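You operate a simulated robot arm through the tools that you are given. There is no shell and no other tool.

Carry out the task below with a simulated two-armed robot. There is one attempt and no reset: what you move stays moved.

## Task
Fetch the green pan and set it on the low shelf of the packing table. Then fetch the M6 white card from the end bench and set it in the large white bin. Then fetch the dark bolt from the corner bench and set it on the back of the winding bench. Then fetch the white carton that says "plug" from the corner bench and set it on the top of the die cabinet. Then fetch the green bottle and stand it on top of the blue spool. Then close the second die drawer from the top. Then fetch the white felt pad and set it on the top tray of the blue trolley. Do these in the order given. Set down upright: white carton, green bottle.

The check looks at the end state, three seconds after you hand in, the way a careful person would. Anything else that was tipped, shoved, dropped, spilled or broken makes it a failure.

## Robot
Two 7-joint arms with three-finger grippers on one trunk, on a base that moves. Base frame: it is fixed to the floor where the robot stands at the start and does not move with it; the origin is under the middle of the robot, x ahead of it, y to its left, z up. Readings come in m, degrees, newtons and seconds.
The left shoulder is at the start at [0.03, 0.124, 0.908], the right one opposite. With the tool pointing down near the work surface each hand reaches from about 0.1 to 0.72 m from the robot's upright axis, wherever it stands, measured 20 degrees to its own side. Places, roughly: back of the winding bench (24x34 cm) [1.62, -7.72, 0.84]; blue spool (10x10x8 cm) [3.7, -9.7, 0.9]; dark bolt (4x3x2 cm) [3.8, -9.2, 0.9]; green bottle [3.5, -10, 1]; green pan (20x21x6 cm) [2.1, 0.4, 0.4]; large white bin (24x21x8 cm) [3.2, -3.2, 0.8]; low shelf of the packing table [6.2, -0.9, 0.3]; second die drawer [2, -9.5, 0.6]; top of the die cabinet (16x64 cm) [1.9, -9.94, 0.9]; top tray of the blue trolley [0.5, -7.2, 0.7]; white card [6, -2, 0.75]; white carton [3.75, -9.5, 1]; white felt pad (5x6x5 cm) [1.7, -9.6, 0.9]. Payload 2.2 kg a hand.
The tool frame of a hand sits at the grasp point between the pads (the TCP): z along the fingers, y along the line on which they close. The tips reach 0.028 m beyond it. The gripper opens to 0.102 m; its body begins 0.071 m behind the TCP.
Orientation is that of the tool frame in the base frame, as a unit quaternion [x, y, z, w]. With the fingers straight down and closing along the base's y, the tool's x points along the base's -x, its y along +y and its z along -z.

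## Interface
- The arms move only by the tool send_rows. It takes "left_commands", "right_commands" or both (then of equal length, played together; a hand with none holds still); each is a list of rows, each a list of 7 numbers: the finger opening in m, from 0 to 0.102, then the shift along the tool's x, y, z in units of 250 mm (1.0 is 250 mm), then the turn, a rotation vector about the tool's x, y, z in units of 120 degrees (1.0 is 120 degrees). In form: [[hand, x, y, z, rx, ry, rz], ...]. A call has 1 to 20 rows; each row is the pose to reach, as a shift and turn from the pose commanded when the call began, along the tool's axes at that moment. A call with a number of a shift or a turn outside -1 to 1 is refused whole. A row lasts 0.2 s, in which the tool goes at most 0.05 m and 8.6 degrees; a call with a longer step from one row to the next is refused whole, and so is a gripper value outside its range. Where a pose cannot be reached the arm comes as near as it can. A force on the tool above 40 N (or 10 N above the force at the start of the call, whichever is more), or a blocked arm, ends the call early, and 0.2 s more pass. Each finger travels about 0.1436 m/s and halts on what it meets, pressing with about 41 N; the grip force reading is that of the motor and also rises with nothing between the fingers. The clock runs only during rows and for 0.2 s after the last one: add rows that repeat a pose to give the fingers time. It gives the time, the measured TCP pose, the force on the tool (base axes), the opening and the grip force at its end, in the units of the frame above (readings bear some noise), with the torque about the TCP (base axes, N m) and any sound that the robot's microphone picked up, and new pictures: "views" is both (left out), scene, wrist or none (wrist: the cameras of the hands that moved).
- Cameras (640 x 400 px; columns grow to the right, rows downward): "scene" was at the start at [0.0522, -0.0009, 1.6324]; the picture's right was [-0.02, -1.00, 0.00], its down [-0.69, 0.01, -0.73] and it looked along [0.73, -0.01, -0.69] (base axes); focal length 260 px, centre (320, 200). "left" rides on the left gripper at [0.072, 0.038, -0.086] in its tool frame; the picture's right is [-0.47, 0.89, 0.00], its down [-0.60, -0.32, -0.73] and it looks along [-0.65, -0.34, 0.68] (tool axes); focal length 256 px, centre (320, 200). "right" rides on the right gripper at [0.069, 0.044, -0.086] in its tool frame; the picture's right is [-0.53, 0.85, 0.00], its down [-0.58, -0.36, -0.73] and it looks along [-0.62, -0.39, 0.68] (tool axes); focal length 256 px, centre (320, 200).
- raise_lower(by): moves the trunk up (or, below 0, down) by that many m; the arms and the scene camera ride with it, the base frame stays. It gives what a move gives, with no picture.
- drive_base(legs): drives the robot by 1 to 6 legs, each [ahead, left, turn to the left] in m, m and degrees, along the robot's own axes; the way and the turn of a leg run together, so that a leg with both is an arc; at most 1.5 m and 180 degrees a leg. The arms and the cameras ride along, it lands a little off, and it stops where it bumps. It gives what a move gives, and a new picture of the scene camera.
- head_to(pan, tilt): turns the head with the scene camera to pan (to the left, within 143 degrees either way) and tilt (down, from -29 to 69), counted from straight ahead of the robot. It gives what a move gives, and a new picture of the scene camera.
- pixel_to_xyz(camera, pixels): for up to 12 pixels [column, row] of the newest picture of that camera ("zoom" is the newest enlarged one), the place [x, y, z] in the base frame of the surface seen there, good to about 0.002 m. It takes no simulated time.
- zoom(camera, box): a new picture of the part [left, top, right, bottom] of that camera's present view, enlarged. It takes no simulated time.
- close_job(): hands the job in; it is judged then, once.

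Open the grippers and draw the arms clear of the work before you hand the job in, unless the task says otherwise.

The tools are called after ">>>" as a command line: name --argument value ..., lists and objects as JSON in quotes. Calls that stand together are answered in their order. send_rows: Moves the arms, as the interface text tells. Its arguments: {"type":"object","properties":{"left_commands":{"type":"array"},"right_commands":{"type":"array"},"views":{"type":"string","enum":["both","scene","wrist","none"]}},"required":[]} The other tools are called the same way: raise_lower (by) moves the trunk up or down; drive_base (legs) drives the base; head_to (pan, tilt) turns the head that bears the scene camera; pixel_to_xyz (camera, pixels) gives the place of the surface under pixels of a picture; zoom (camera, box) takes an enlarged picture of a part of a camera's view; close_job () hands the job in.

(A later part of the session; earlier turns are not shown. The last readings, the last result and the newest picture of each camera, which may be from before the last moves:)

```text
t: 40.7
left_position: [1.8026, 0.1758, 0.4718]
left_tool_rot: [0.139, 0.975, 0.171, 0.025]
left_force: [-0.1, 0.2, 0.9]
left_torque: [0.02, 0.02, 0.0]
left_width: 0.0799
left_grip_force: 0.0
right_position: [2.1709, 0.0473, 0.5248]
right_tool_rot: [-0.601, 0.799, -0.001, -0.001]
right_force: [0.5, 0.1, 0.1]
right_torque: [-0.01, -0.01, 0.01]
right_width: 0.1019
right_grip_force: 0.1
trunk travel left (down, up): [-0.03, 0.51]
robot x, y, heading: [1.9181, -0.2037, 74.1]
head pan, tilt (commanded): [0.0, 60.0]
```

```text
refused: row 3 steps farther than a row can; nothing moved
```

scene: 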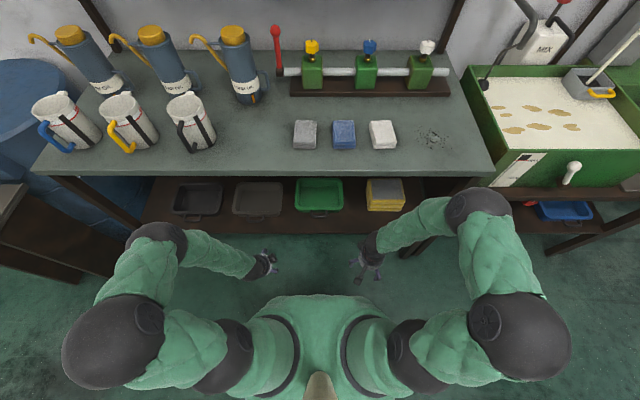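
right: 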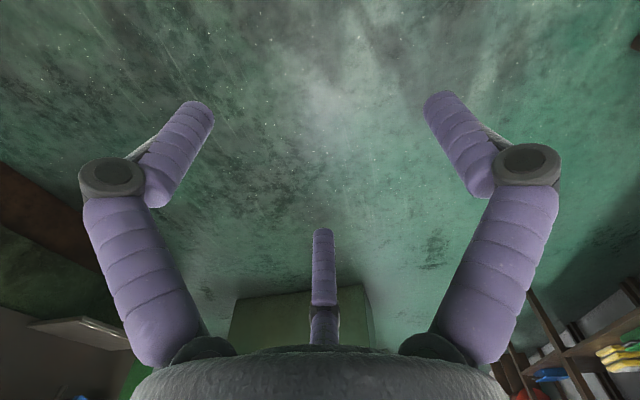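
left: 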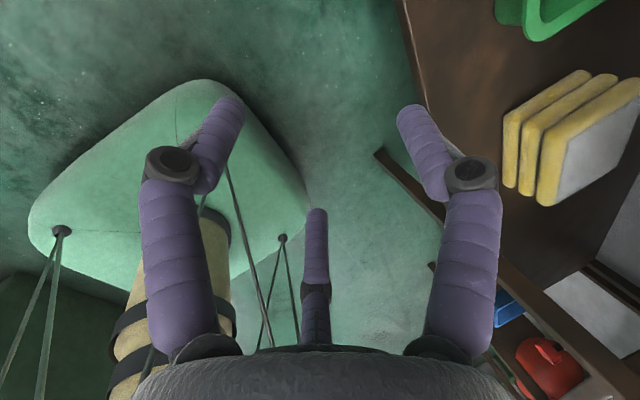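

A step was slightly too long; I resend with smaller steps.

>>> send_rows --left_commands '[[0.06, 0, 0.06, -0.14, 0, 0, 0], [0.04, -0.1, 0.14, -0.24, 0, 0, 0], [0.02, -0.22, 0.22, -0.33, 0, 0, 0], [0.0, -0.35, 0.28, -0.4, 0, 0, 0], [0.0, -0.5, 0.303, -0.435, 0, 0, 0], [0.0, -0.5, 0.303, -0.435, 0, 0, 0]]' --views "scene"

```text
t: 42.1
left_position: [1.9332, 0.1739, 0.5989]
left_tool_rot: [0.139, 0.975, 0.172, 0.024]
left_force: [-0.4, -0.3, 0.4]
left_torque: [0.01, 0.0, 0.02]
left_width: 0.002
left_grip_force: 31.5
right_position: [2.1723, 0.0467, 0.5254]
right_tool_rot: [-0.601, 0.799, 0.0, 0.0]
right_force: [0.2, -0.5, 0.2]
right_torque: [-0.02, 0.01, 0.0]
right_width: 0.102
right_grip_force: 0.0
trunk travel left (down, up): [-0.03, 0.51]
robot x, y, heading: [1.9178, -0.2066, 74.1]
head pan, tilt (commanded): [0.0, 60.0]
```

scene: 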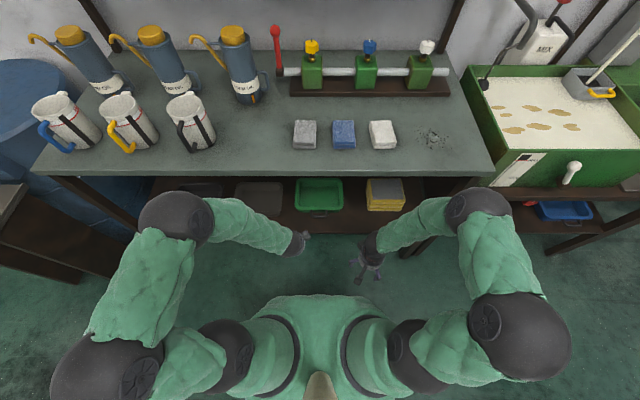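

The left elbow at (175,215) looks close to the bench edge; I check its place and the table's front edge.

>>> pixel_to_xyz --camera "scene" --pixels '[[175, 205], [175, 215], [230, 225], [260, 235], [200, 215], [120, 168], [300, 165], [300, 175]]'

```text
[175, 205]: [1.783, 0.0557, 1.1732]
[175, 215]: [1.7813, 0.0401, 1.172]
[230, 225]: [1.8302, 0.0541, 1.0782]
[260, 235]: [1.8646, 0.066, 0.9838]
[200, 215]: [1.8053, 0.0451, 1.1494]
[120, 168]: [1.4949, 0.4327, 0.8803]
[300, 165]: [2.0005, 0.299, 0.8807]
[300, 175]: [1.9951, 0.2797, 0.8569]
```

The elbow is high (z≈1.17), so I increase the lean to 35° to keep wrist and forearm below the bench top, then bring the closed left hand over the pan's front rim (d≈0.90, z≈0.53).

>>> send_rows --left_commands '[[0.0, -0.06, 0.06, 0.06, -0.06, 0, 0], [0.0, -0.13, 0.18, 0.16, -0.125, 0, 0], [0.0, -0.2, 0.3, 0.26, -0.125, 0, 0], [0.0, -0.26, 0.42, 0.36, -0.125, 0, 0], [0.0, -0.31, 0.54, 0.45, -0.125, 0, 0], [0.0, -0.346, 0.657, 0.533, -0.125, 0, 0], [0.0, -0.346, 0.657, 0.533, -0.125, 0, 0]]' --views "both"

```text
t: 43.7
left_position: [2.0706, 0.3429, 0.5316]
left_tool_rot: [0.135, 0.944, 0.298, 0.042]
left_force: [0.6, 0.1, -0.6]
left_torque: [-0.01, -0.02, 0.01]
left_width: 0.002
left_grip_force: 31.0
right_position: [2.1721, 0.0482, 0.5261]
right_tool_rot: [-0.601, 0.799, 0.0, 0.0]
right_force: [0.8, 1.1, 0.2]
right_torque: [0.01, -0.02, 0.0]
right_width: 0.1021
right_grip_force: 0.1
trunk travel left (down, up): [-0.03, 0.51]
robot x, y, heading: [1.9163, -0.2021, 74.0]
head pan, tilt (commanded): [0.0, 60.0]
```

scene: 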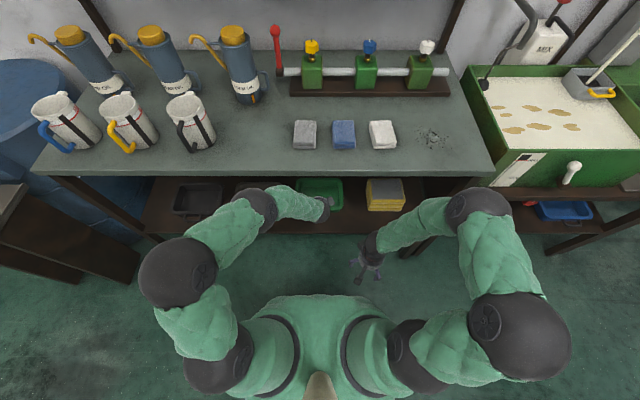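
left: 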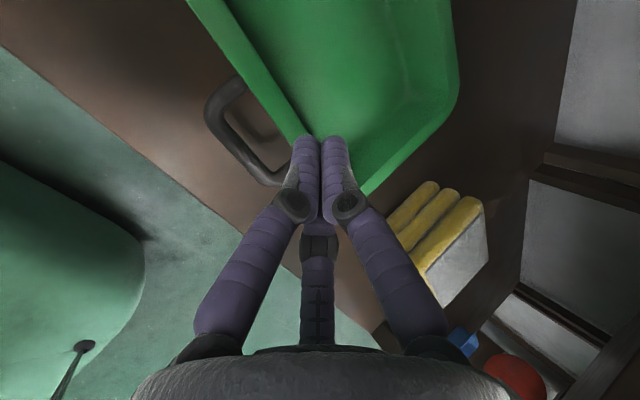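

The closed fingers hover just inside the front rim. I lower them into the pan along the tool axis.

>>> send_rows --left_commands '[[0.0, 0, 0.005, 0.15, 0, 0, 0], [0.0, 0, 0.01, 0.3, 0, 0, 0], [0.0, 0, 0.014, 0.433, 0, 0, 0], [0.0, 0, 0.014, 0.433, 0, 0, 0]]' --views "both"

```text
t: 44.7
left_position: [2.0892, 0.4037, 0.4442]
left_tool_rot: [0.134, 0.944, 0.297, 0.043]
left_force: [0.2, -0.8, -0.4]
left_torque: [-0.01, -0.01, 0.0]
left_width: 0.0021
left_grip_force: 31.4
right_position: [2.1715, 0.0477, 0.5261]
right_tool_rot: [-0.601, 0.799, 0.0, 0.0]
right_force: [0.6, -0.6, -1.1]
right_torque: [0.0, 0.01, 0.01]
right_width: 0.1016
right_grip_force: 0.1
trunk travel left (down, up): [-0.03, 0.51]
robot x, y, heading: [1.9155, -0.2012, 73.9]
head pan, tilt (commanded): [0.0, 60.0]
```

scene: 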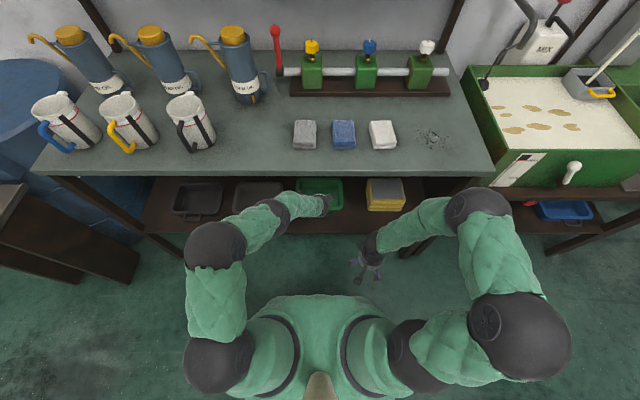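
left: 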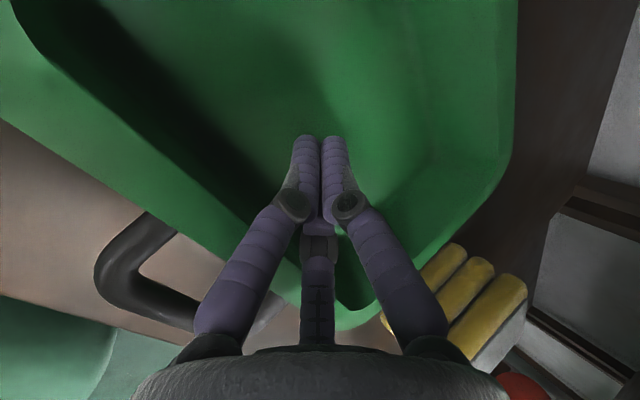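

Fingers are inside the pan behind the front wall. I pull straight outward 12 cm.

>>> send_rows --left_commands '[[0.0, 0, -0.033, -0.023, 0, 0, 0], [0.0, 0, -0.082, -0.057, 0, 0, 0], [0.0, 0, -0.131, -0.092, 0, 0, 0], [0.0, 0, -0.18, -0.126, 0, 0, 0], [0.0, 0, -0.229, -0.161, 0, 0, 0], [0.0, 0, -0.278, -0.195, 0, 0, 0], [0.0, 0, -0.328, -0.23, 0, 0, 0], [0.0, 0, -0.377, -0.264, 0, 0, 0], [0.0, 0, -0.377, -0.264, 0, 0, 0]]' --views "both"

>>> zoom --camera "scene" --box '[270, 160, 390, 235]'

```text
t: 46.7
left_position: [2.0567, 0.2926, 0.4437]
left_tool_rot: [0.134, 0.944, 0.297, 0.041]
left_force: [1.0, 0.8, 0.8]
left_torque: [-0.08, 0.0, -0.01]
left_width: 0.0022
left_grip_force: 31.5
right_position: [2.1731, 0.0469, 0.5264]
right_tool_rot: [-0.601, 0.799, 0.001, 0.001]
right_force: [0.8, 0.2, -0.1]
right_torque: [-0.01, -0.01, -0.01]
right_width: 0.1021
right_grip_force: 0.1
trunk travel left (down, up): [-0.03, 0.51]
robot x, y, heading: [1.9162, -0.2032, 73.9]
head pan, tilt (commanded): [0.0, 60.0]
```

scene: 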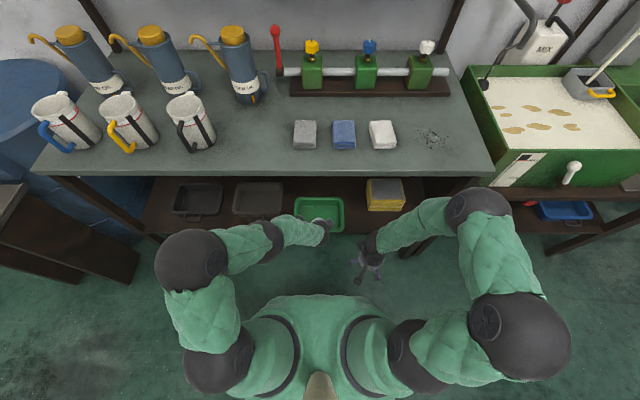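
left: 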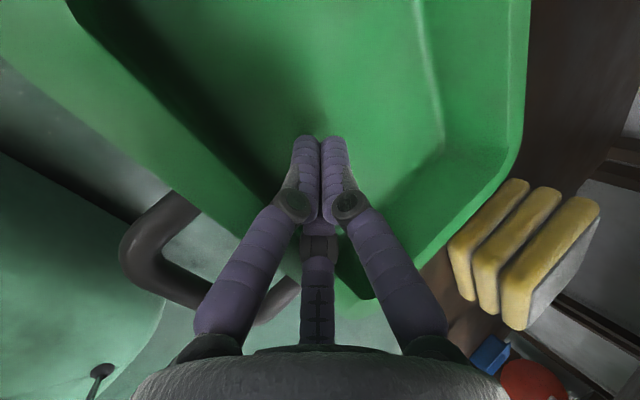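

```text
5.33 times, centred on (330, 198) of scene
```

zoom: 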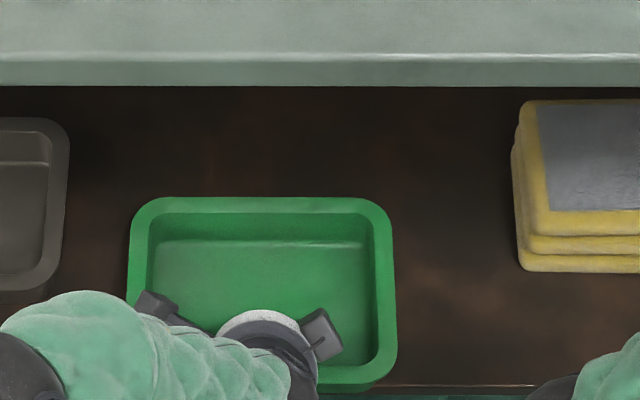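

The pan followed; its front overhangs the shelf edge slightly. I measure the rim now.

>>> pixel_to_xyz --camera "zoom" --pixels '[[265, 205], [386, 290], [138, 260], [355, 375], [270, 300], [160, 205], [370, 207], [384, 330], [450, 375], [340, 392], [145, 240], [386, 240]]'

```text
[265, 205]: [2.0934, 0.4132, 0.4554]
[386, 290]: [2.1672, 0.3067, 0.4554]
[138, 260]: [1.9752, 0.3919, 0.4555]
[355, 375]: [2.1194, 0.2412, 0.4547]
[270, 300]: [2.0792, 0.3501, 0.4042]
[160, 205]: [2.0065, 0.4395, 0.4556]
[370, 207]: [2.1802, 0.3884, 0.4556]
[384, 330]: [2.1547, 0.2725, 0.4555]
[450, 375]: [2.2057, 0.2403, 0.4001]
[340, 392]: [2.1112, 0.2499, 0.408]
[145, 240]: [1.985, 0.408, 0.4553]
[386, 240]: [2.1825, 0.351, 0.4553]
```

The pan's rim now runs d≈0.81–0.98, s≈1.79–2.00, with its centre still well on the shelf. I lift the left hand out of the pan and draw it back and left.

>>> send_rows --left_commands '[[0.0, 0, 0.077, -0.109, 0, 0, 0], [0.0, 0, 0.153, -0.219, 0, 0, 0], [0.0, 0, 0.23, -0.328, 0, 0, 0], [0.02, 0.1, 0.115, -0.408, 0, 0, 0], [0.04, 0.2, 0.0, -0.489, 0, 0, 0], [0.06, 0.3, -0.115, -0.569, 0, 0, 0], [0.07, 0.4, -0.229, -0.649, 0, 0, 0], [0.07, 0.4, -0.229, -0.649, 0, 0, 0]]' --views "scene"

```text
t: 48.5
left_position: [1.9203, 0.1861, 0.5447]
left_tool_rot: [0.134, 0.944, 0.298, 0.043]
left_force: [-0.2, -0.2, 0.0]
left_torque: [-0.01, -0.02, 0.0]
left_width: 0.0699
left_grip_force: 0.2
right_position: [2.1712, 0.0469, 0.5245]
right_tool_rot: [-0.601, 0.799, 0.0, 0.001]
right_force: [0.3, 0.3, 0.4]
right_torque: [0.02, -0.02, -0.02]
right_width: 0.1021
right_grip_force: 0.0
trunk travel left (down, up): [-0.03, 0.51]
robot x, y, heading: [1.9195, -0.2023, 73.8]
head pan, tilt (commanded): [0.0, 60.0]
```

scene: 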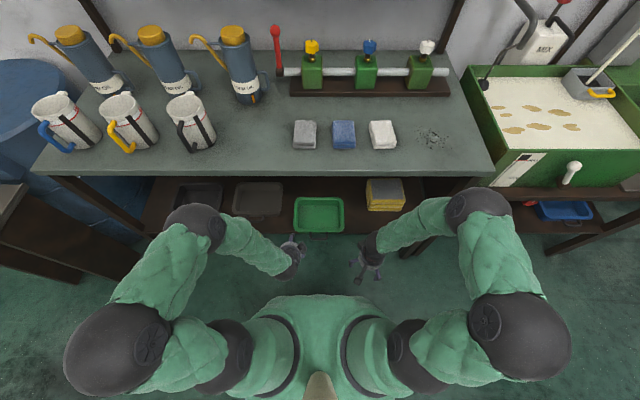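

Now I turn the left hand back to the standard orientation with a 20° lean, and lean the right hand the same way, both in free space.

>>> send_rows --left_commands '[[0.07, 0, 0, 0, 0.0089, 0.0088, -0.0679], [0.07, 0, 0, 0, 0.0178, 0.0177, -0.1358], [0.07, 0, 0, 0, 0.0267, 0.0265, -0.2037], [0.07, 0, 0, 0, 0.0356, 0.0353, -0.2716], [0.07, 0, 0, 0, 0.0445, 0.0442, -0.3395], [0.07, 0, 0, 0, 0.0535, 0.053, -0.4073], [0.07, 0, 0, 0, 0.0624, 0.0619, -0.4752], [0.07, 0, 0, 0, 0.0713, 0.0707, -0.5431], [0.07, 0, 0, 0, 0.0802, 0.0795, -0.611], [0.07, 0, 0, 0, 0.0891, 0.0884, -0.6789], [0.07, 0, 0, 0, 0.098, 0.0972, -0.7468], [0.07, 0, 0, 0, 0.098, 0.0972, -0.7468]]' --right_commands '[[0.09, 0, 0, 0, 0, -0.05, 0], [0.08, 0, 0, 0, 0, -0.11, 0], [0.07, 0, 0, 0, 0, -0.1667, 0], [0.07, 0, 0, 0, 0, -0.1667, 0], [0.07, 0, 0, 0, 0, -0.1667, 0], [0.07, 0, 0, 0, 0, -0.1667, 0], [0.07, 0, 0, 0, 0, -0.1667, 0], [0.07, 0, 0, 0, 0, -0.1667, 0], [0.07, 0, 0, 0, 0, -0.1667, 0], [0.07, 0, 0, 0, 0, -0.1667, 0], [0.07, 0, 0, 0, 0, -0.1667, 0], [0.07, 0, 0, 0, 0, -0.1667, 0]]' --views "scene"

>>> zoom --camera "scene" --box '[280, 190, 360, 240]'

>>> pixel_to_xyz --camera "zoom" --pixels '[[135, 170], [510, 170], [145, 120], [505, 120], [125, 220], [515, 220], [320, 320], [320, 65], [320, 375]]'

```text
t: 51.1
left_position: [1.9209, 0.1878, 0.5432]
left_tool_rot: [-0.593, 0.786, 0.105, 0.14]
left_force: [0.4, 0.0, -0.2]
left_torque: [-0.02, 0.0, 0.01]
left_width: 0.0699
left_grip_force: 0.0
right_position: [2.171, 0.0472, 0.5267]
right_tool_rot: [-0.592, 0.787, 0.105, 0.138]
right_force: [-0.3, 0.0, 0.6]
right_torque: [0.01, 0.01, 0.02]
right_width: 0.0702
right_grip_force: 0.1
trunk travel left (down, up): [-0.03, 0.51]
robot x, y, heading: [1.9173, -0.2061, 73.9]
head pan, tilt (commanded): [0.0, 60.0]
```

scene: 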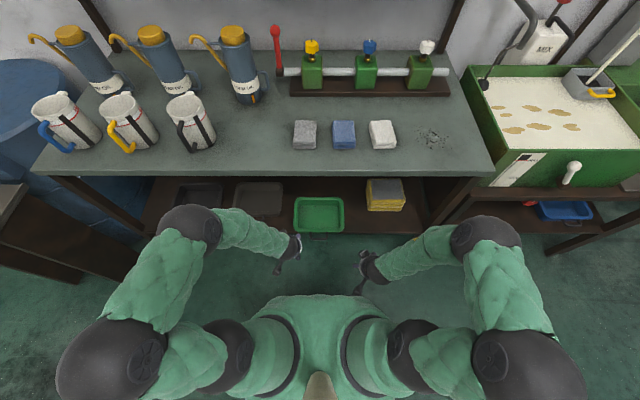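

```text
8.00 times, centred on (320, 215) of scene
```

zoom: 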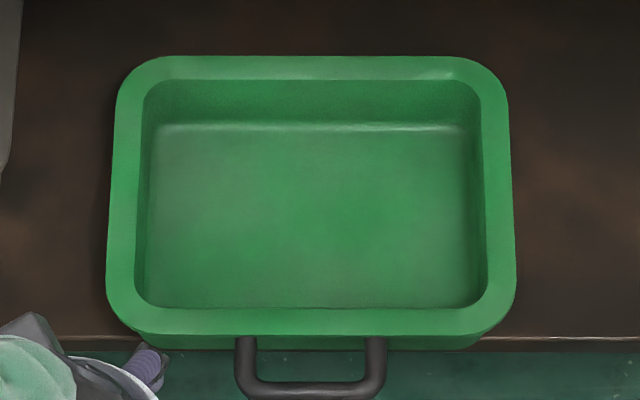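

```text
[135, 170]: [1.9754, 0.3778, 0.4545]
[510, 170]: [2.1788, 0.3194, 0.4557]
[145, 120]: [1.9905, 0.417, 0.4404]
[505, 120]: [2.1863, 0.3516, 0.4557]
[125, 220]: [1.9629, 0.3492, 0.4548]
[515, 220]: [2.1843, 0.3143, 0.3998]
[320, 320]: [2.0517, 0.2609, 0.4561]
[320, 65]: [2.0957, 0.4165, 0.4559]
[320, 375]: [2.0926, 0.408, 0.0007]
```

Rim now well seen: left flange s 1.781–1.797, right flange 1.992–2.008, centre d≈0.897. I bring both open hands to pre-grasp above the left and right walls.

>>> send_rows --left_commands '[[0.07, -0.092, 0.0, 0.031, 0, 0, 0], [0.07, -0.184, 0.001, 0.063, 0, 0, 0], [0.07, -0.276, 0.001, 0.094, 0, 0, 0], [0.07, -0.368, 0.002, 0.125, 0, 0, 0], [0.07, -0.46, 0.003, 0.157, 0, 0, 0], [0.07, -0.552, 0.003, 0.188, 0, 0, 0], [0.07, -0.552, 0.003, 0.188, 0, 0, 0]]' --right_commands '[[0.07, -0.137, 0.046, 0.036, 0, 0, 0], [0.07, -0.275, 0.092, 0.073, 0, 0, 0], [0.07, -0.412, 0.139, 0.109, 0, 0, 0], [0.07, -0.549, 0.185, 0.145, 0, 0, 0], [0.07, -0.687, 0.231, 0.182, 0, 0, 0], [0.07, -0.824, 0.277, 0.218, 0, 0, 0], [0.07, -0.824, 0.277, 0.218, 0, 0, 0]]' --views "both"

```text
t: 52.7
left_position: [1.9601, 0.3271, 0.547]
left_tool_rot: [-0.592, 0.786, 0.104, 0.14]
left_force: [0.4, 0.5, -0.9]
left_torque: [-0.01, -0.03, 0.02]
left_width: 0.0698
left_grip_force: 0.0
right_position: [2.1642, 0.2712, 0.5455]
right_tool_rot: [-0.592, 0.787, 0.104, 0.139]
right_force: [0.4, 0.2, 0.1]
right_torque: [-0.04, 0.01, -0.02]
right_width: 0.0702
right_grip_force: 0.1
trunk travel left (down, up): [-0.03, 0.51]
robot x, y, heading: [1.92, -0.2038, 74.1]
head pan, tilt (commanded): [0.0, 60.0]
```

scene: 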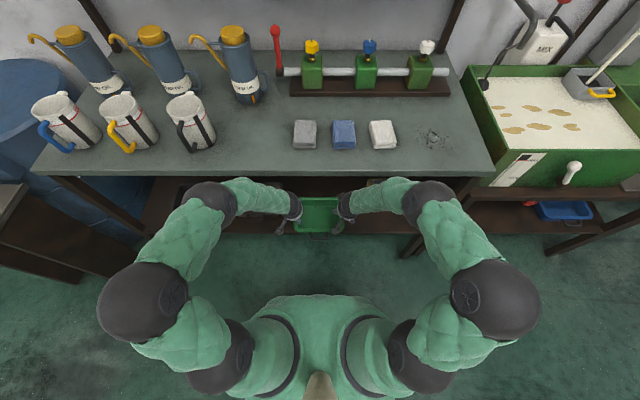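
right: 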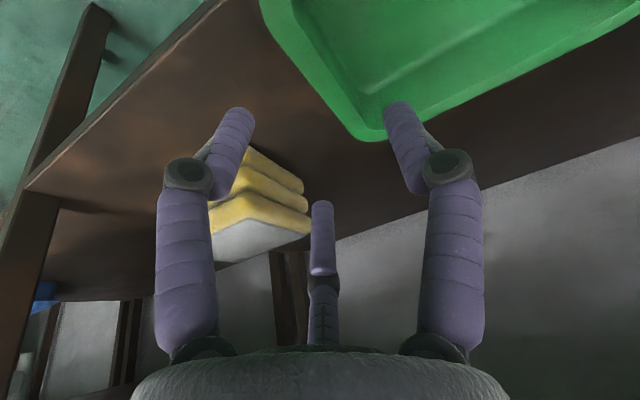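
left: 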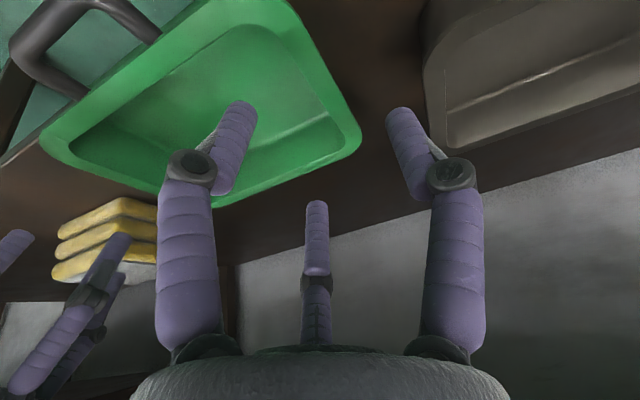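

Both hands straddle the walls properly above. I lower both 0.10 m along the tool axis.

>>> send_rows --left_commands '[[0.07, 0, 0, 0.1, 0, 0, 0], [0.07, 0, 0, 0.2, 0, 0, 0], [0.07, 0, 0, 0.3, 0, 0, 0], [0.07, 0, 0, 0.36, 0, 0, 0], [0.07, 0, 0, 0.402, 0, 0, 0], [0.07, 0, 0, 0.402, 0, 0, 0]]' --right_commands '[[0.07, 0, 0, 0.1, 0, 0, 0], [0.07, 0, 0, 0.2, 0, 0, 0], [0.07, 0, 0, 0.3, 0, 0, 0], [0.07, 0, 0, 0.36, 0, 0, 0], [0.07, 0, 0, 0.4, 0, 0, 0], [0.07, 0, 0, 0.4, 0, 0, 0]]' --views "both"

```text
t: 54.1
left_position: [1.9712, 0.3609, 0.4543]
left_tool_rot: [-0.592, 0.786, 0.105, 0.141]
left_force: [0.1, 0.5, 0.8]
left_torque: [0.0, -0.01, 0.0]
left_width: 0.0699
left_grip_force: 0.0
right_position: [2.1736, 0.3048, 0.452]
right_tool_rot: [-0.592, 0.787, 0.105, 0.139]
right_force: [-0.4, -0.8, 1.0]
right_torque: [0.02, 0.0, -0.01]
right_width: 0.0699
right_grip_force: 0.1
trunk travel left (down, up): [-0.03, 0.51]
robot x, y, heading: [1.9155, -0.205, 73.9]
head pan, tilt (commanded): [0.0, 60.0]
```

scene: 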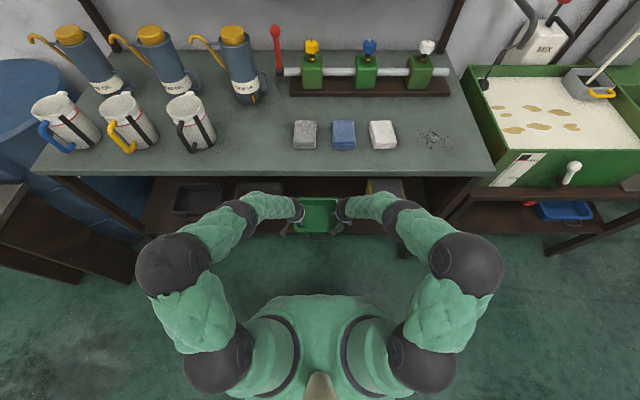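
right: 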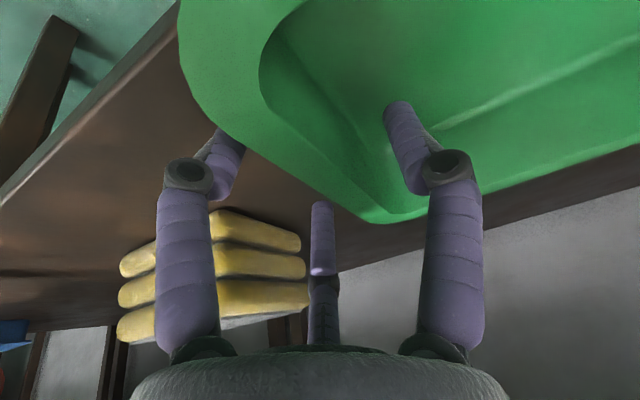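
left: 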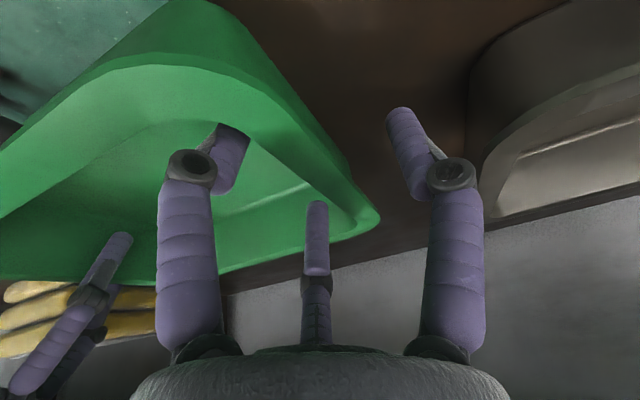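

Fingers straddle both walls with no contact. I close both grippers gradually together.

>>> send_rows --left_commands '[[0.055, 0, 0, 0, 0, 0, 0], [0.045, 0, 0, 0, 0, 0, 0], [0.035, 0, 0, 0, 0, 0, 0], [0.025, 0, 0, 0, 0, 0, 0], [0.015, 0, 0, 0, 0, 0, 0], [0.0, 0, 0, 0, 0, 0, 0], [0.0, 0, 0, 0, 0, 0, 0], [0.0, 0, 0, 0, 0, 0, 0]]' --right_commands '[[0.055, 0, 0, 0, 0, 0, 0], [0.045, 0, 0, 0, 0, 0, 0], [0.035, 0, 0, 0, 0, 0, 0], [0.025, 0, 0, 0, 0, 0, 0], [0.015, 0, 0, 0, 0, 0, 0], [0.0, 0, 0, 0, 0, 0, 0], [0.0, 0, 0, 0, 0, 0, 0], [0.0, 0, 0, 0, 0, 0, 0]]' --views "both"

```text
t: 55.5
left_position: [1.9777, 0.3553, 0.4527]
left_tool_rot: [-0.589, 0.789, 0.1, 0.143]
left_force: [3.3, -2.3, 0.1]
left_torque: [0.19, 0.44, 0.17]
left_width: 0.0092
left_grip_force: 36.5
right_position: [2.1665, 0.3029, 0.4505]
right_tool_rot: [-0.596, 0.784, 0.109, 0.135]
right_force: [-3.8, 0.2, 0.8]
right_torque: [-0.11, -0.15, -0.18]
right_width: 0.009
right_grip_force: 36.8
trunk travel left (down, up): [-0.03, 0.51]
robot x, y, heading: [1.9168, -0.2042, 73.9]
head pan, tilt (commanded): [0.0, 60.0]
stopped in row 6 (left hand): the force on the tool passed its limit at 48 N (the readings are from after the stop); the commanded pose is now the measured one
```

scene: 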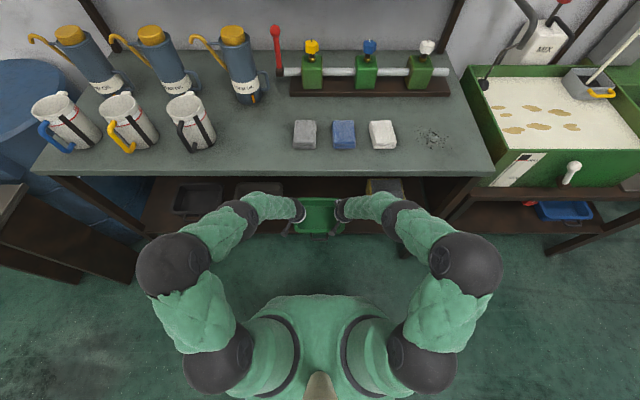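
right: 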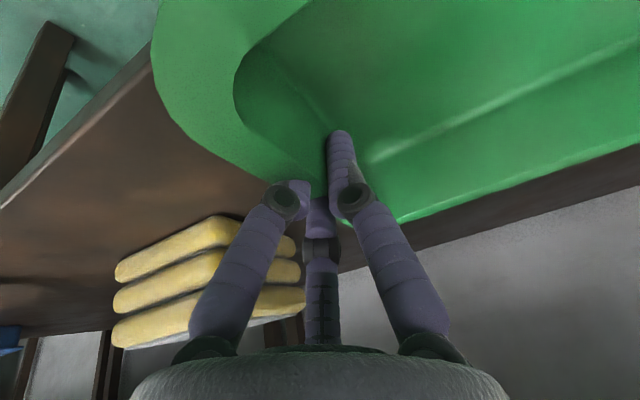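
left: 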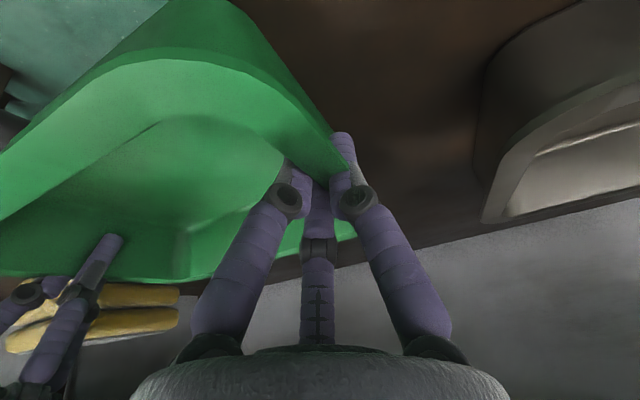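

Both hands grip the walls (width 9 mm, ~36 N). I lift both together by 2 cm as a test.

>>> send_rows --left_commands '[[0.0, -0.009, 0, -0.025, 0, 0, 0], [0.0, -0.018, 0, -0.05, 0, 0, 0], [0.0, -0.027, 0, -0.075, 0, 0, 0], [0.0, -0.027, 0, -0.075, 0, 0, 0]]' --right_commands '[[0.0, -0.009, 0, -0.025, 0, 0, 0], [0.0, -0.018, 0, -0.05, 0, 0, 0], [0.0, -0.027, 0, -0.075, 0, 0, 0], [0.0, -0.027, 0, -0.075, 0, 0, 0]]' --views "both"

```text
t: 56.5
left_position: [1.9773, 0.3554, 0.4728]
left_tool_rot: [-0.589, 0.79, 0.099, 0.143]
left_force: [8.9, -2.4, -2.3]
left_torque: [0.05, 0.41, 0.23]
left_width: 0.0088
left_grip_force: 37.0
right_position: [2.1669, 0.3026, 0.4708]
right_tool_rot: [-0.595, 0.785, 0.109, 0.135]
right_force: [-9.1, 1.7, 0.5]
right_torque: [0.01, -0.15, -0.21]
right_width: 0.0087
right_grip_force: 36.3
trunk travel left (down, up): [-0.03, 0.51]
robot x, y, heading: [1.9209, -0.2036, 74.2]
head pan, tilt (commanded): [0.0, 60.0]
```

scene: 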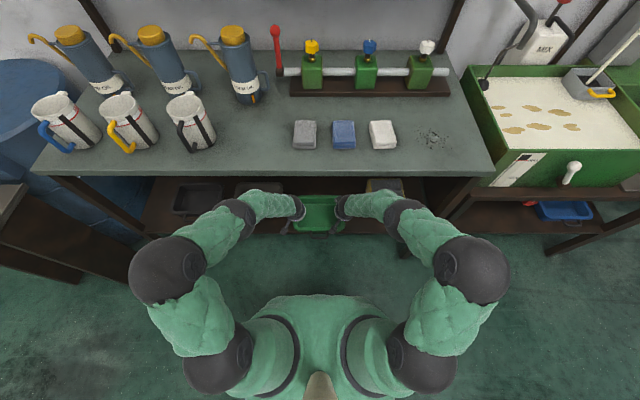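
right: 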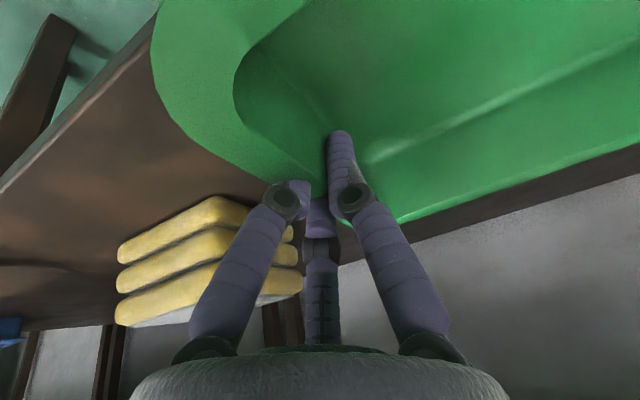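
left: 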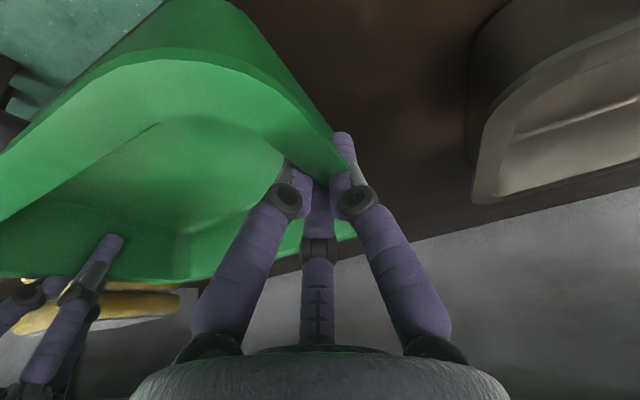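

The pan seems held. I verify its rim heights in the scene view.

>>> zoom --camera "scene" --box '[280, 190, 360, 240]'

>>> pixel_to_xyz --camera "zoom" --pixels '[[320, 60], [320, 310], [180, 60], [480, 60], [320, 200], [160, 310], [470, 310], [310, 375]]'

```text
8.00 times, centred on (320, 215) of scene
```

zoom: 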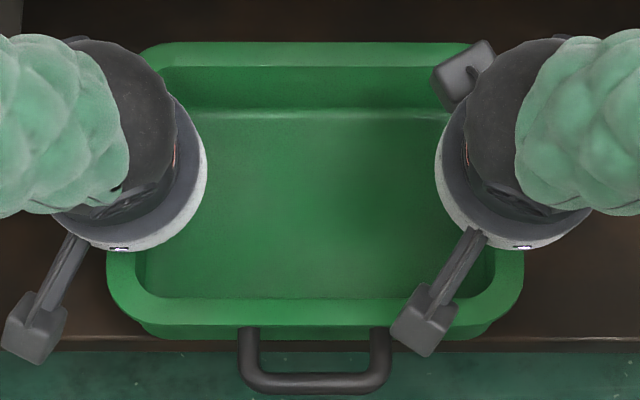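

```text
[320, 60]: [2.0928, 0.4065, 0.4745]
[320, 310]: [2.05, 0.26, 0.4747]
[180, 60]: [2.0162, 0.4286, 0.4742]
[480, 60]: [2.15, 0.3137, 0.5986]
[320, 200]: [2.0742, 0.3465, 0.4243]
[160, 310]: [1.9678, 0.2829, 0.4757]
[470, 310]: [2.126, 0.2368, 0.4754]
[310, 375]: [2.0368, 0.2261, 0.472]
```

The pan is lifted level (rim z≈0.475 all around). Before backing out I check elbow extents and look at what is behind the robot.

>>> pixel_to_xyz --camera "scene" --pixels '[[140, 275], [165, 270], [500, 270], [475, 268], [230, 215], [410, 215]]'

>>> head_to --pan -130 --tilt 50

```text
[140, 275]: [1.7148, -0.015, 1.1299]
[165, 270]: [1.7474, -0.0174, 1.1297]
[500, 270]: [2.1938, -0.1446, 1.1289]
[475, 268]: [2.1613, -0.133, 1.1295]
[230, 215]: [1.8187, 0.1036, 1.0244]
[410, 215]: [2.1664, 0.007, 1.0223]
```

```text
t: 58.6
left_position: [1.9765, 0.3565, 0.4724]
left_tool_rot: [-0.589, 0.789, 0.099, 0.143]
left_force: [19.8, -4.9, -3.6]
left_torque: [0.09, 0.25, 0.18]
left_width: 0.0088
left_grip_force: 36.9
right_position: [2.1661, 0.3033, 0.4714]
right_tool_rot: [-0.596, 0.784, 0.109, 0.135]
right_force: [-19.5, 5.3, 2.0]
right_torque: [0.02, 0.13, -0.11]
right_width: 0.0088
right_grip_force: 36.2
trunk travel left (down, up): [-0.03, 0.51]
robot x, y, heading: [1.9195, -0.2054, 73.9]
head pan, tilt (commanded): [-130.0, 50.0]
```

scene: 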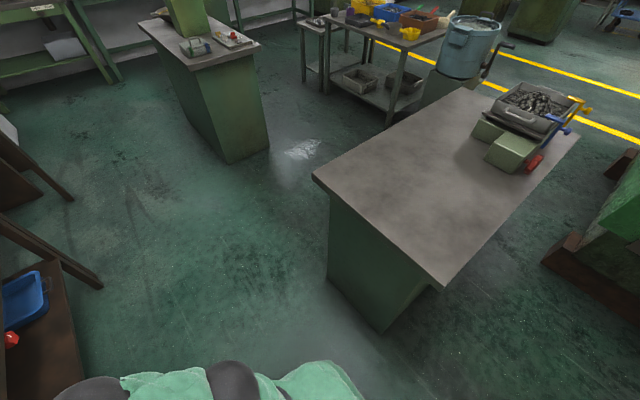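

Elbows reach only ±0.30 m sideways. The hands strain against each other by 20 N, so I relax each 3 mm inward, and I measure the middle benches from this view.

>>> send_rows --left_commands '[[0.0, 0, -0.006, 0, 0, 0, 0], [0.0, 0, -0.012, 0, 0, 0, 0], [0.0, 0, -0.012, 0, 0, 0, 0]]' --right_commands '[[0.0, 0, 0.006, 0, 0, 0, 0], [0.0, 0, 0.012, 0, 0, 0, 0], [0.0, 0, 0.012, 0, 0, 0, 0]]' --views "none"

>>> pixel_to_xyz --camera "scene" --pixels '[[318, 180], [440, 285], [463, 92], [330, 275], [384, 328], [228, 160], [268, 150], [170, 45], [145, 28], [255, 45], [230, 330], [100, 280]]'

```text
t: 59.4
left_position: [1.977, 0.3567, 0.4727]
left_tool_rot: [-0.59, 0.788, 0.102, 0.142]
left_force: [-10.1, 2.4, -2.4]
left_torque: [0.2, 0.63, 0.2]
left_width: 0.0088
left_grip_force: 36.2
right_position: [2.1661, 0.3046, 0.4709]
right_tool_rot: [-0.594, 0.785, 0.107, 0.137]
right_force: [11.1, -1.9, 0.8]
right_torque: [-0.15, -0.31, -0.29]
right_width: 0.0085
right_grip_force: 36.1
trunk travel left (down, up): [-0.03, 0.51]
robot x, y, heading: [1.9154, -0.2032, 74.0]
head pan, tilt (commanded): [-130.0, 50.0]
```

```text
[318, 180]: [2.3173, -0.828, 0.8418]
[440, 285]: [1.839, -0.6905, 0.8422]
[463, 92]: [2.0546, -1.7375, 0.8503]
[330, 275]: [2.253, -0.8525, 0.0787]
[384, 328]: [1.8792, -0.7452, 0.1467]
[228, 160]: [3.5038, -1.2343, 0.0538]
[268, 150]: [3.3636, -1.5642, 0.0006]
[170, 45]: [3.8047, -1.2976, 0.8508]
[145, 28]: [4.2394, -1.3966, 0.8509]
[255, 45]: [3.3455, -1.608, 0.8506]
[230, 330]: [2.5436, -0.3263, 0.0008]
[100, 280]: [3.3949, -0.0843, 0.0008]
```

The corridor between benches runs at −16° (d from −0.157 to 0.819). I back out, shift left, and look forward before turning.

>>> head_to --pan 0 --tilt 50

>>> drive_base --legs '[[-0.1, 0, 0], [-0.115, 0.2, 0]]'

```text
t: 61.5
left_position: [1.9761, 0.3555, 0.4717]
left_tool_rot: [-0.59, 0.789, 0.102, 0.139]
left_force: [-35.2, 8.0, -2.0]
left_torque: [0.27, 1.0, 0.34]
left_width: 0.009
left_grip_force: 36.9
right_position: [2.1658, 0.3034, 0.4705]
right_tool_rot: [-0.594, 0.786, 0.106, 0.136]
right_force: [36.1, -8.7, -1.2]
right_torque: [-0.16, -0.81, -0.53]
right_width: 0.0085
right_grip_force: 36.1
trunk travel left (down, up): [-0.03, 0.51]
robot x, y, heading: [1.917, -0.203, 74.1]
head pan, tilt (commanded): [0.0, 50.0]
```

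scene: 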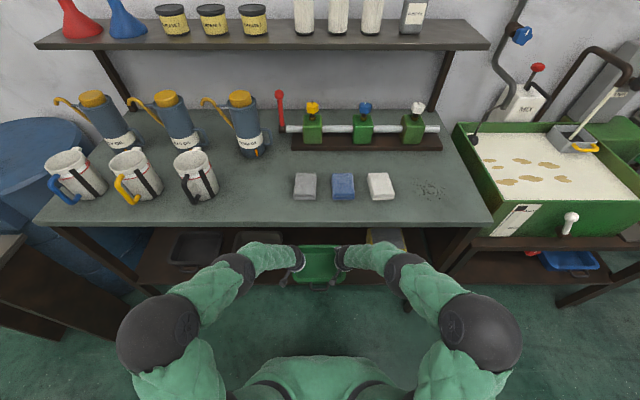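

```text
t: 64.0
left_position: [1.7232, 0.2069, 0.4717]
left_tool_rot: [-0.591, 0.788, 0.101, 0.14]
left_force: [-34.2, 8.1, -2.3]
left_torque: [0.21, 1.0, 0.37]
left_width: 0.0092
left_grip_force: 36.2
right_position: [1.9128, 0.1522, 0.4702]
right_tool_rot: [-0.594, 0.785, 0.106, 0.137]
right_force: [34.0, -8.7, 0.1]
right_torque: [-0.24, -0.78, -0.53]
right_width: 0.0089
right_grip_force: 36.7
trunk travel left (down, up): [-0.03, 0.51]
robot x, y, heading: [1.6646, -0.3539, 74.1]
head pan, tilt (commanded): [0.0, 50.0]
```

scene: 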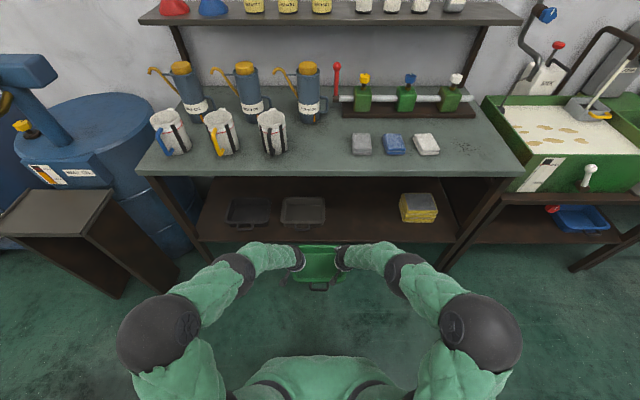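

The pan is clear of the shelf; the neighbours are undisturbed. I relax the 35 N compression by 1.5 mm per hand, then turn right 90° to face along the aisle.

>>> send_rows --left_commands '[[0.0, 0, 0.003, 0, 0, 0, 0], [0.0, 0, 0.006, 0, 0, 0, 0], [0.0, 0, 0.006, 0, 0, 0, 0], [0.0, 0, 0.006, 0, 0, 0, 0], [0.0, 0, 0.006, 0, 0, 0, 0]]' --right_commands '[[0.0, 0, -0.003, 0, 0, 0, 0], [0.0, 0, -0.006, 0, 0, 0, 0], [0.0, 0, -0.006, 0, 0, 0, 0], [0.0, 0, -0.006, 0, 0, 0, 0], [0.0, 0, -0.006, 0, 0, 0, 0]]' --views "none"

>>> drive_base --legs '[[0, 0, -45], [0, 0, -45]]'

```text
t: 65.2
left_position: [1.722, 0.204, 0.4714]
left_tool_rot: [-0.59, 0.789, 0.1, 0.141]
left_force: [22.8, -5.5, -4.1]
left_torque: [-0.02, 0.08, 0.12]
left_width: 0.009
left_grip_force: 36.2
right_position: [1.9121, 0.1513, 0.4693]
right_tool_rot: [-0.596, 0.784, 0.108, 0.136]
right_force: [-22.7, 6.1, 1.7]
right_torque: [0.19, 0.42, 0.03]
right_width: 0.0087
right_grip_force: 36.5
trunk travel left (down, up): [-0.03, 0.51]
robot x, y, heading: [1.6648, -0.354, 73.8]
head pan, tilt (commanded): [0.0, 50.0]
```

```text
t: 69.7
left_position: [2.2263, -0.408, 0.4717]
left_tool_rot: [0.135, 0.975, -0.029, 0.171]
left_force: [-7.4, -32.9, -4.8]
left_torque: [-0.05, 0.0, 0.07]
left_width: 0.0089
left_grip_force: 36.9
right_position: [2.1754, -0.5989, 0.4706]
right_tool_rot: [0.129, 0.976, -0.018, 0.173]
right_force: [7.5, 32.5, 2.1]
right_torque: [0.56, -0.13, 0.1]
right_width: 0.0091
right_grip_force: 36.8
trunk travel left (down, up): [-0.03, 0.51]
robot x, y, heading: [1.6654, -0.3561, -15.4]
head pan, tilt (commanded): [0.0, 50.0]
```

scene: 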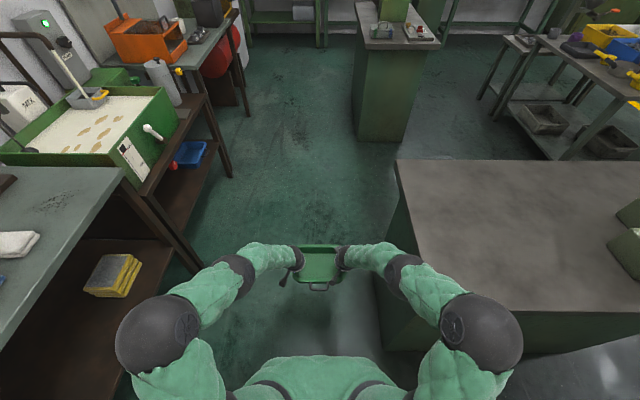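

Turned. I trim the internal force by 0.75 mm and measure the left bench group and obstacles along the aisle.

>>> send_rows --left_commands '[[0.0, 0, -0.003, 0, 0, 0, 0], [0.0, 0, -0.003, 0, 0, 0, 0]]' --right_commands '[[0.0, 0, 0.003, 0, 0, 0, 0], [0.0, 0, 0.003, 0, 0, 0, 0]]' --views "none"

>>> pixel_to_xyz --camera "scene" --pixels '[[122, 165], [178, 118], [155, 135], [205, 145], [232, 178], [248, 113], [240, 45], [200, 265], [360, 25], [357, 125], [320, 30], [290, 45]]'

```text
t: 70.3
left_position: [2.2259, -0.4086, 0.471]
left_tool_rot: [0.136, 0.975, -0.028, 0.171]
left_force: [1.9, 6.3, -3.3]
left_torque: [0.53, -0.18, 0.23]
left_width: 0.0086
left_grip_force: 36.5
right_position: [2.1756, -0.5987, 0.4697]
right_tool_rot: [0.129, 0.976, -0.02, 0.173]
right_force: [-1.6, -5.9, 0.6]
right_torque: [-0.26, 0.07, -0.22]
right_width: 0.0087
right_grip_force: 36.3
trunk travel left (down, up): [-0.03, 0.51]
robot x, y, heading: [1.6651, -0.3547, -15.2]
head pan, tilt (commanded): [0.0, 50.0]
```

```text
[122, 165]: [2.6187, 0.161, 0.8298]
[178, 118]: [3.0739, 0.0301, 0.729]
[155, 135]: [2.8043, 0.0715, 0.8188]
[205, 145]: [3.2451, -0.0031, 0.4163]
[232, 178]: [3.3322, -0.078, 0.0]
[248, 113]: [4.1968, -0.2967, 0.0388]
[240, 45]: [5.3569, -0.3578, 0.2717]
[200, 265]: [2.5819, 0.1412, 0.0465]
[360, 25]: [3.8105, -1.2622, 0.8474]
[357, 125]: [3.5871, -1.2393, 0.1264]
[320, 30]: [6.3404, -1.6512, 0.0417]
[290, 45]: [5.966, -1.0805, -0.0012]
```

The left bench fronts stay at d≥0.82. I drive along the aisle centre toward the packing table.

>>> drive_base --legs '[[0.4, 0.21, -0.6], [1.2, 0, 0], [0.8, 0, 0]]'

>>> head_to --pan 0 --tilt 30

```text
t: 82.6
left_position: [4.5936, -0.8856, 0.4722]
left_tool_rot: [0.144, 0.974, -0.029, 0.171]
left_force: [5.4, 20.7, -2.2]
left_torque: [0.77, -0.17, 0.33]
left_width: 0.0086
left_grip_force: 36.7
right_position: [4.5415, -1.0738, 0.4704]
right_tool_rot: [0.138, 0.975, -0.022, 0.172]
right_force: [-6.7, -20.8, 0.0]
right_torque: [-0.54, 0.13, -0.38]
right_width: 0.0089
right_grip_force: 36.5
trunk travel left (down, up): [-0.03, 0.51]
robot x, y, heading: [4.0332, -0.8211, -16.5]
head pan, tilt (commanded): [0.0, 50.0]
```

scene: 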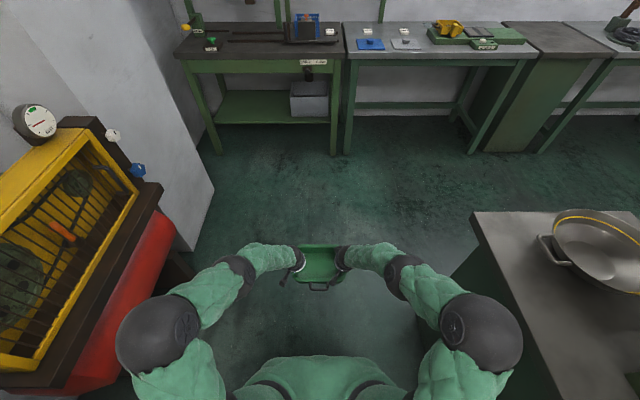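

```text
t: 83.4
left_position: [4.5939, -0.8856, 0.4713]
left_tool_rot: [0.144, 0.974, -0.029, 0.171]
left_force: [-0.2, -0.1, -2.6]
left_torque: [0.41, -0.1, 0.21]
left_width: 0.0088
left_grip_force: 36.5
right_position: [4.5408, -1.0736, 0.4689]
right_tool_rot: [0.139, 0.975, -0.021, 0.171]
right_force: [-0.9, -0.1, 0.2]
right_torque: [-0.14, -0.02, -0.14]
right_width: 0.0087
right_grip_force: 36.5
trunk travel left (down, up): [-0.03, 0.51]
robot x, y, heading: [4.034, -0.8225, -16.5]
head pan, tilt (commanded): [0.0, 30.0]
```

scene: 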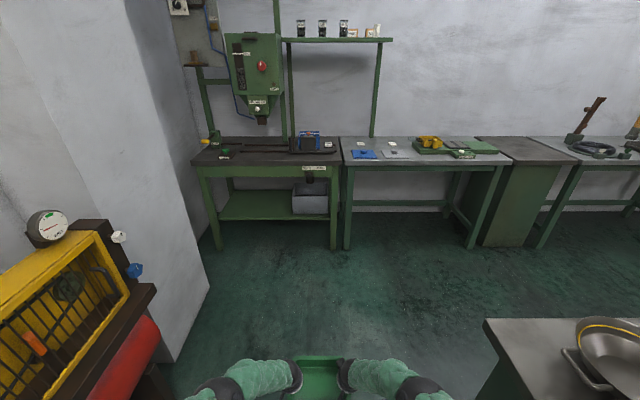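

Ahead is a green table with a low shelf (265,207) holding a grey box, and next to it a bench with cards. I zoom to read the labels and measure the shelf.

>>> zoom --camera "scene" --box '[180, 130, 340, 250]'

>>> pixel_to_xyz --camera "zoom" --pixels '[[160, 345], [440, 350], [200, 345], [430, 300], [460, 300], [200, 250], [300, 320], [540, 160], [100, 160], [620, 160], [450, 330], [180, 300]]'

```text
3.33 times, centred on (260, 190) of scene
```

zoom: 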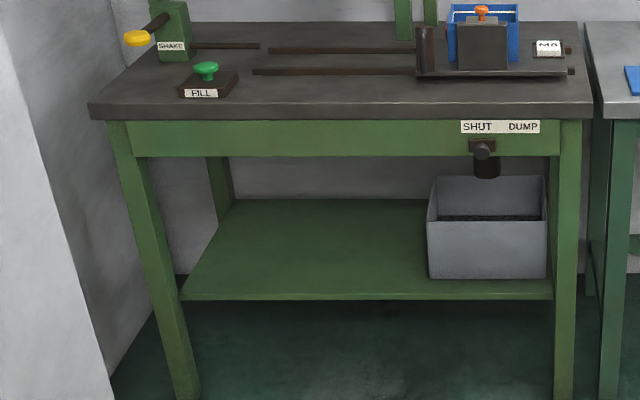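

```text
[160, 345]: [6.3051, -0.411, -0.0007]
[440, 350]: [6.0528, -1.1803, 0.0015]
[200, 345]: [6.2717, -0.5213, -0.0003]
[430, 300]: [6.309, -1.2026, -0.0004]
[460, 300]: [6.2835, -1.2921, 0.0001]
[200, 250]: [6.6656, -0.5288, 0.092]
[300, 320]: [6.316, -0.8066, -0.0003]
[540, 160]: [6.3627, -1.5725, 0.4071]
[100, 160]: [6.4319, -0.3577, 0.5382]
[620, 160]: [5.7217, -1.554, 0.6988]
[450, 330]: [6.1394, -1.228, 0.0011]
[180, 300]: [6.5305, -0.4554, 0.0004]
```

Labels read SHUT/DUMP, and a grey box sits at the shelf's right. I pick better pixels on the shelf itself.

>>> pixel_to_xyz --camera "zoom" --pixels '[[250, 250], [300, 215], [350, 285], [400, 292], [200, 294], [415, 294], [245, 203], [420, 203], [300, 154], [300, 115], [430, 270], [490, 178]]'

>>> zoom --camera "scene" --box '[330, 120, 520, 250]'

```text
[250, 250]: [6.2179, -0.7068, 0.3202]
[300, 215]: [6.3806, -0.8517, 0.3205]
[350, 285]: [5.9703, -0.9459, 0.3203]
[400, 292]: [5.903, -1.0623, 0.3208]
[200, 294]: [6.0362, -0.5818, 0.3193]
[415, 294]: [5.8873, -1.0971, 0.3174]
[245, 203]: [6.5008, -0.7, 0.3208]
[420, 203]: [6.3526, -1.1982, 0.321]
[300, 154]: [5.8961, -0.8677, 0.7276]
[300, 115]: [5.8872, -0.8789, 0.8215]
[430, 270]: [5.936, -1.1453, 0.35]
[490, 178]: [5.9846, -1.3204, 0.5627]
```

```text
3.08 times, centred on (425, 185) of scene
```

zoom: 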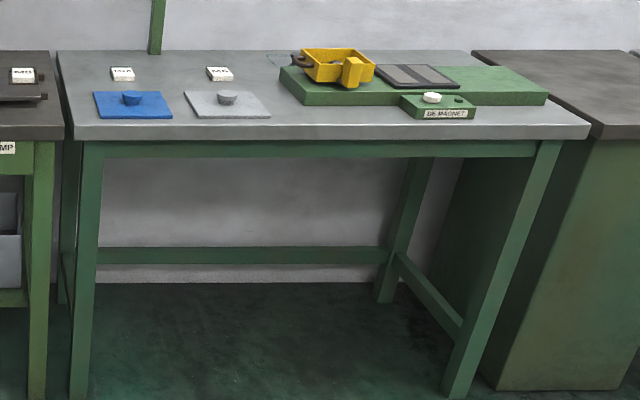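

The shelf is at z=0.3205, its front edge at s≈5.955, free between the grey box (d≈0.54) and its left end (d≈1.12); apron bottom z≈0.73. I check the yellow machine and pillar on the left before driving diagonally.

>>> pixel_to_xyz --camera "scene" --pixels '[[155, 292], [150, 340], [128, 240], [178, 358], [208, 290], [190, 300], [215, 248], [200, 270], [120, 232], [137, 272], [210, 180], [240, 300]]'

```text
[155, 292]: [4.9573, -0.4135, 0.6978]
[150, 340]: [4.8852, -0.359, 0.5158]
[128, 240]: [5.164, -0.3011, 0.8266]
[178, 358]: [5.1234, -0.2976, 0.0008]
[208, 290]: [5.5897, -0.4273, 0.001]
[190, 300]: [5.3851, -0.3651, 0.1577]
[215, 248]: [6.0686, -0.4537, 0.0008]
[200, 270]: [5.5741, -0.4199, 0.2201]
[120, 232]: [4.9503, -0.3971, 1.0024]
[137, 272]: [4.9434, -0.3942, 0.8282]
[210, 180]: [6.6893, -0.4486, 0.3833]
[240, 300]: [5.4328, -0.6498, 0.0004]
```

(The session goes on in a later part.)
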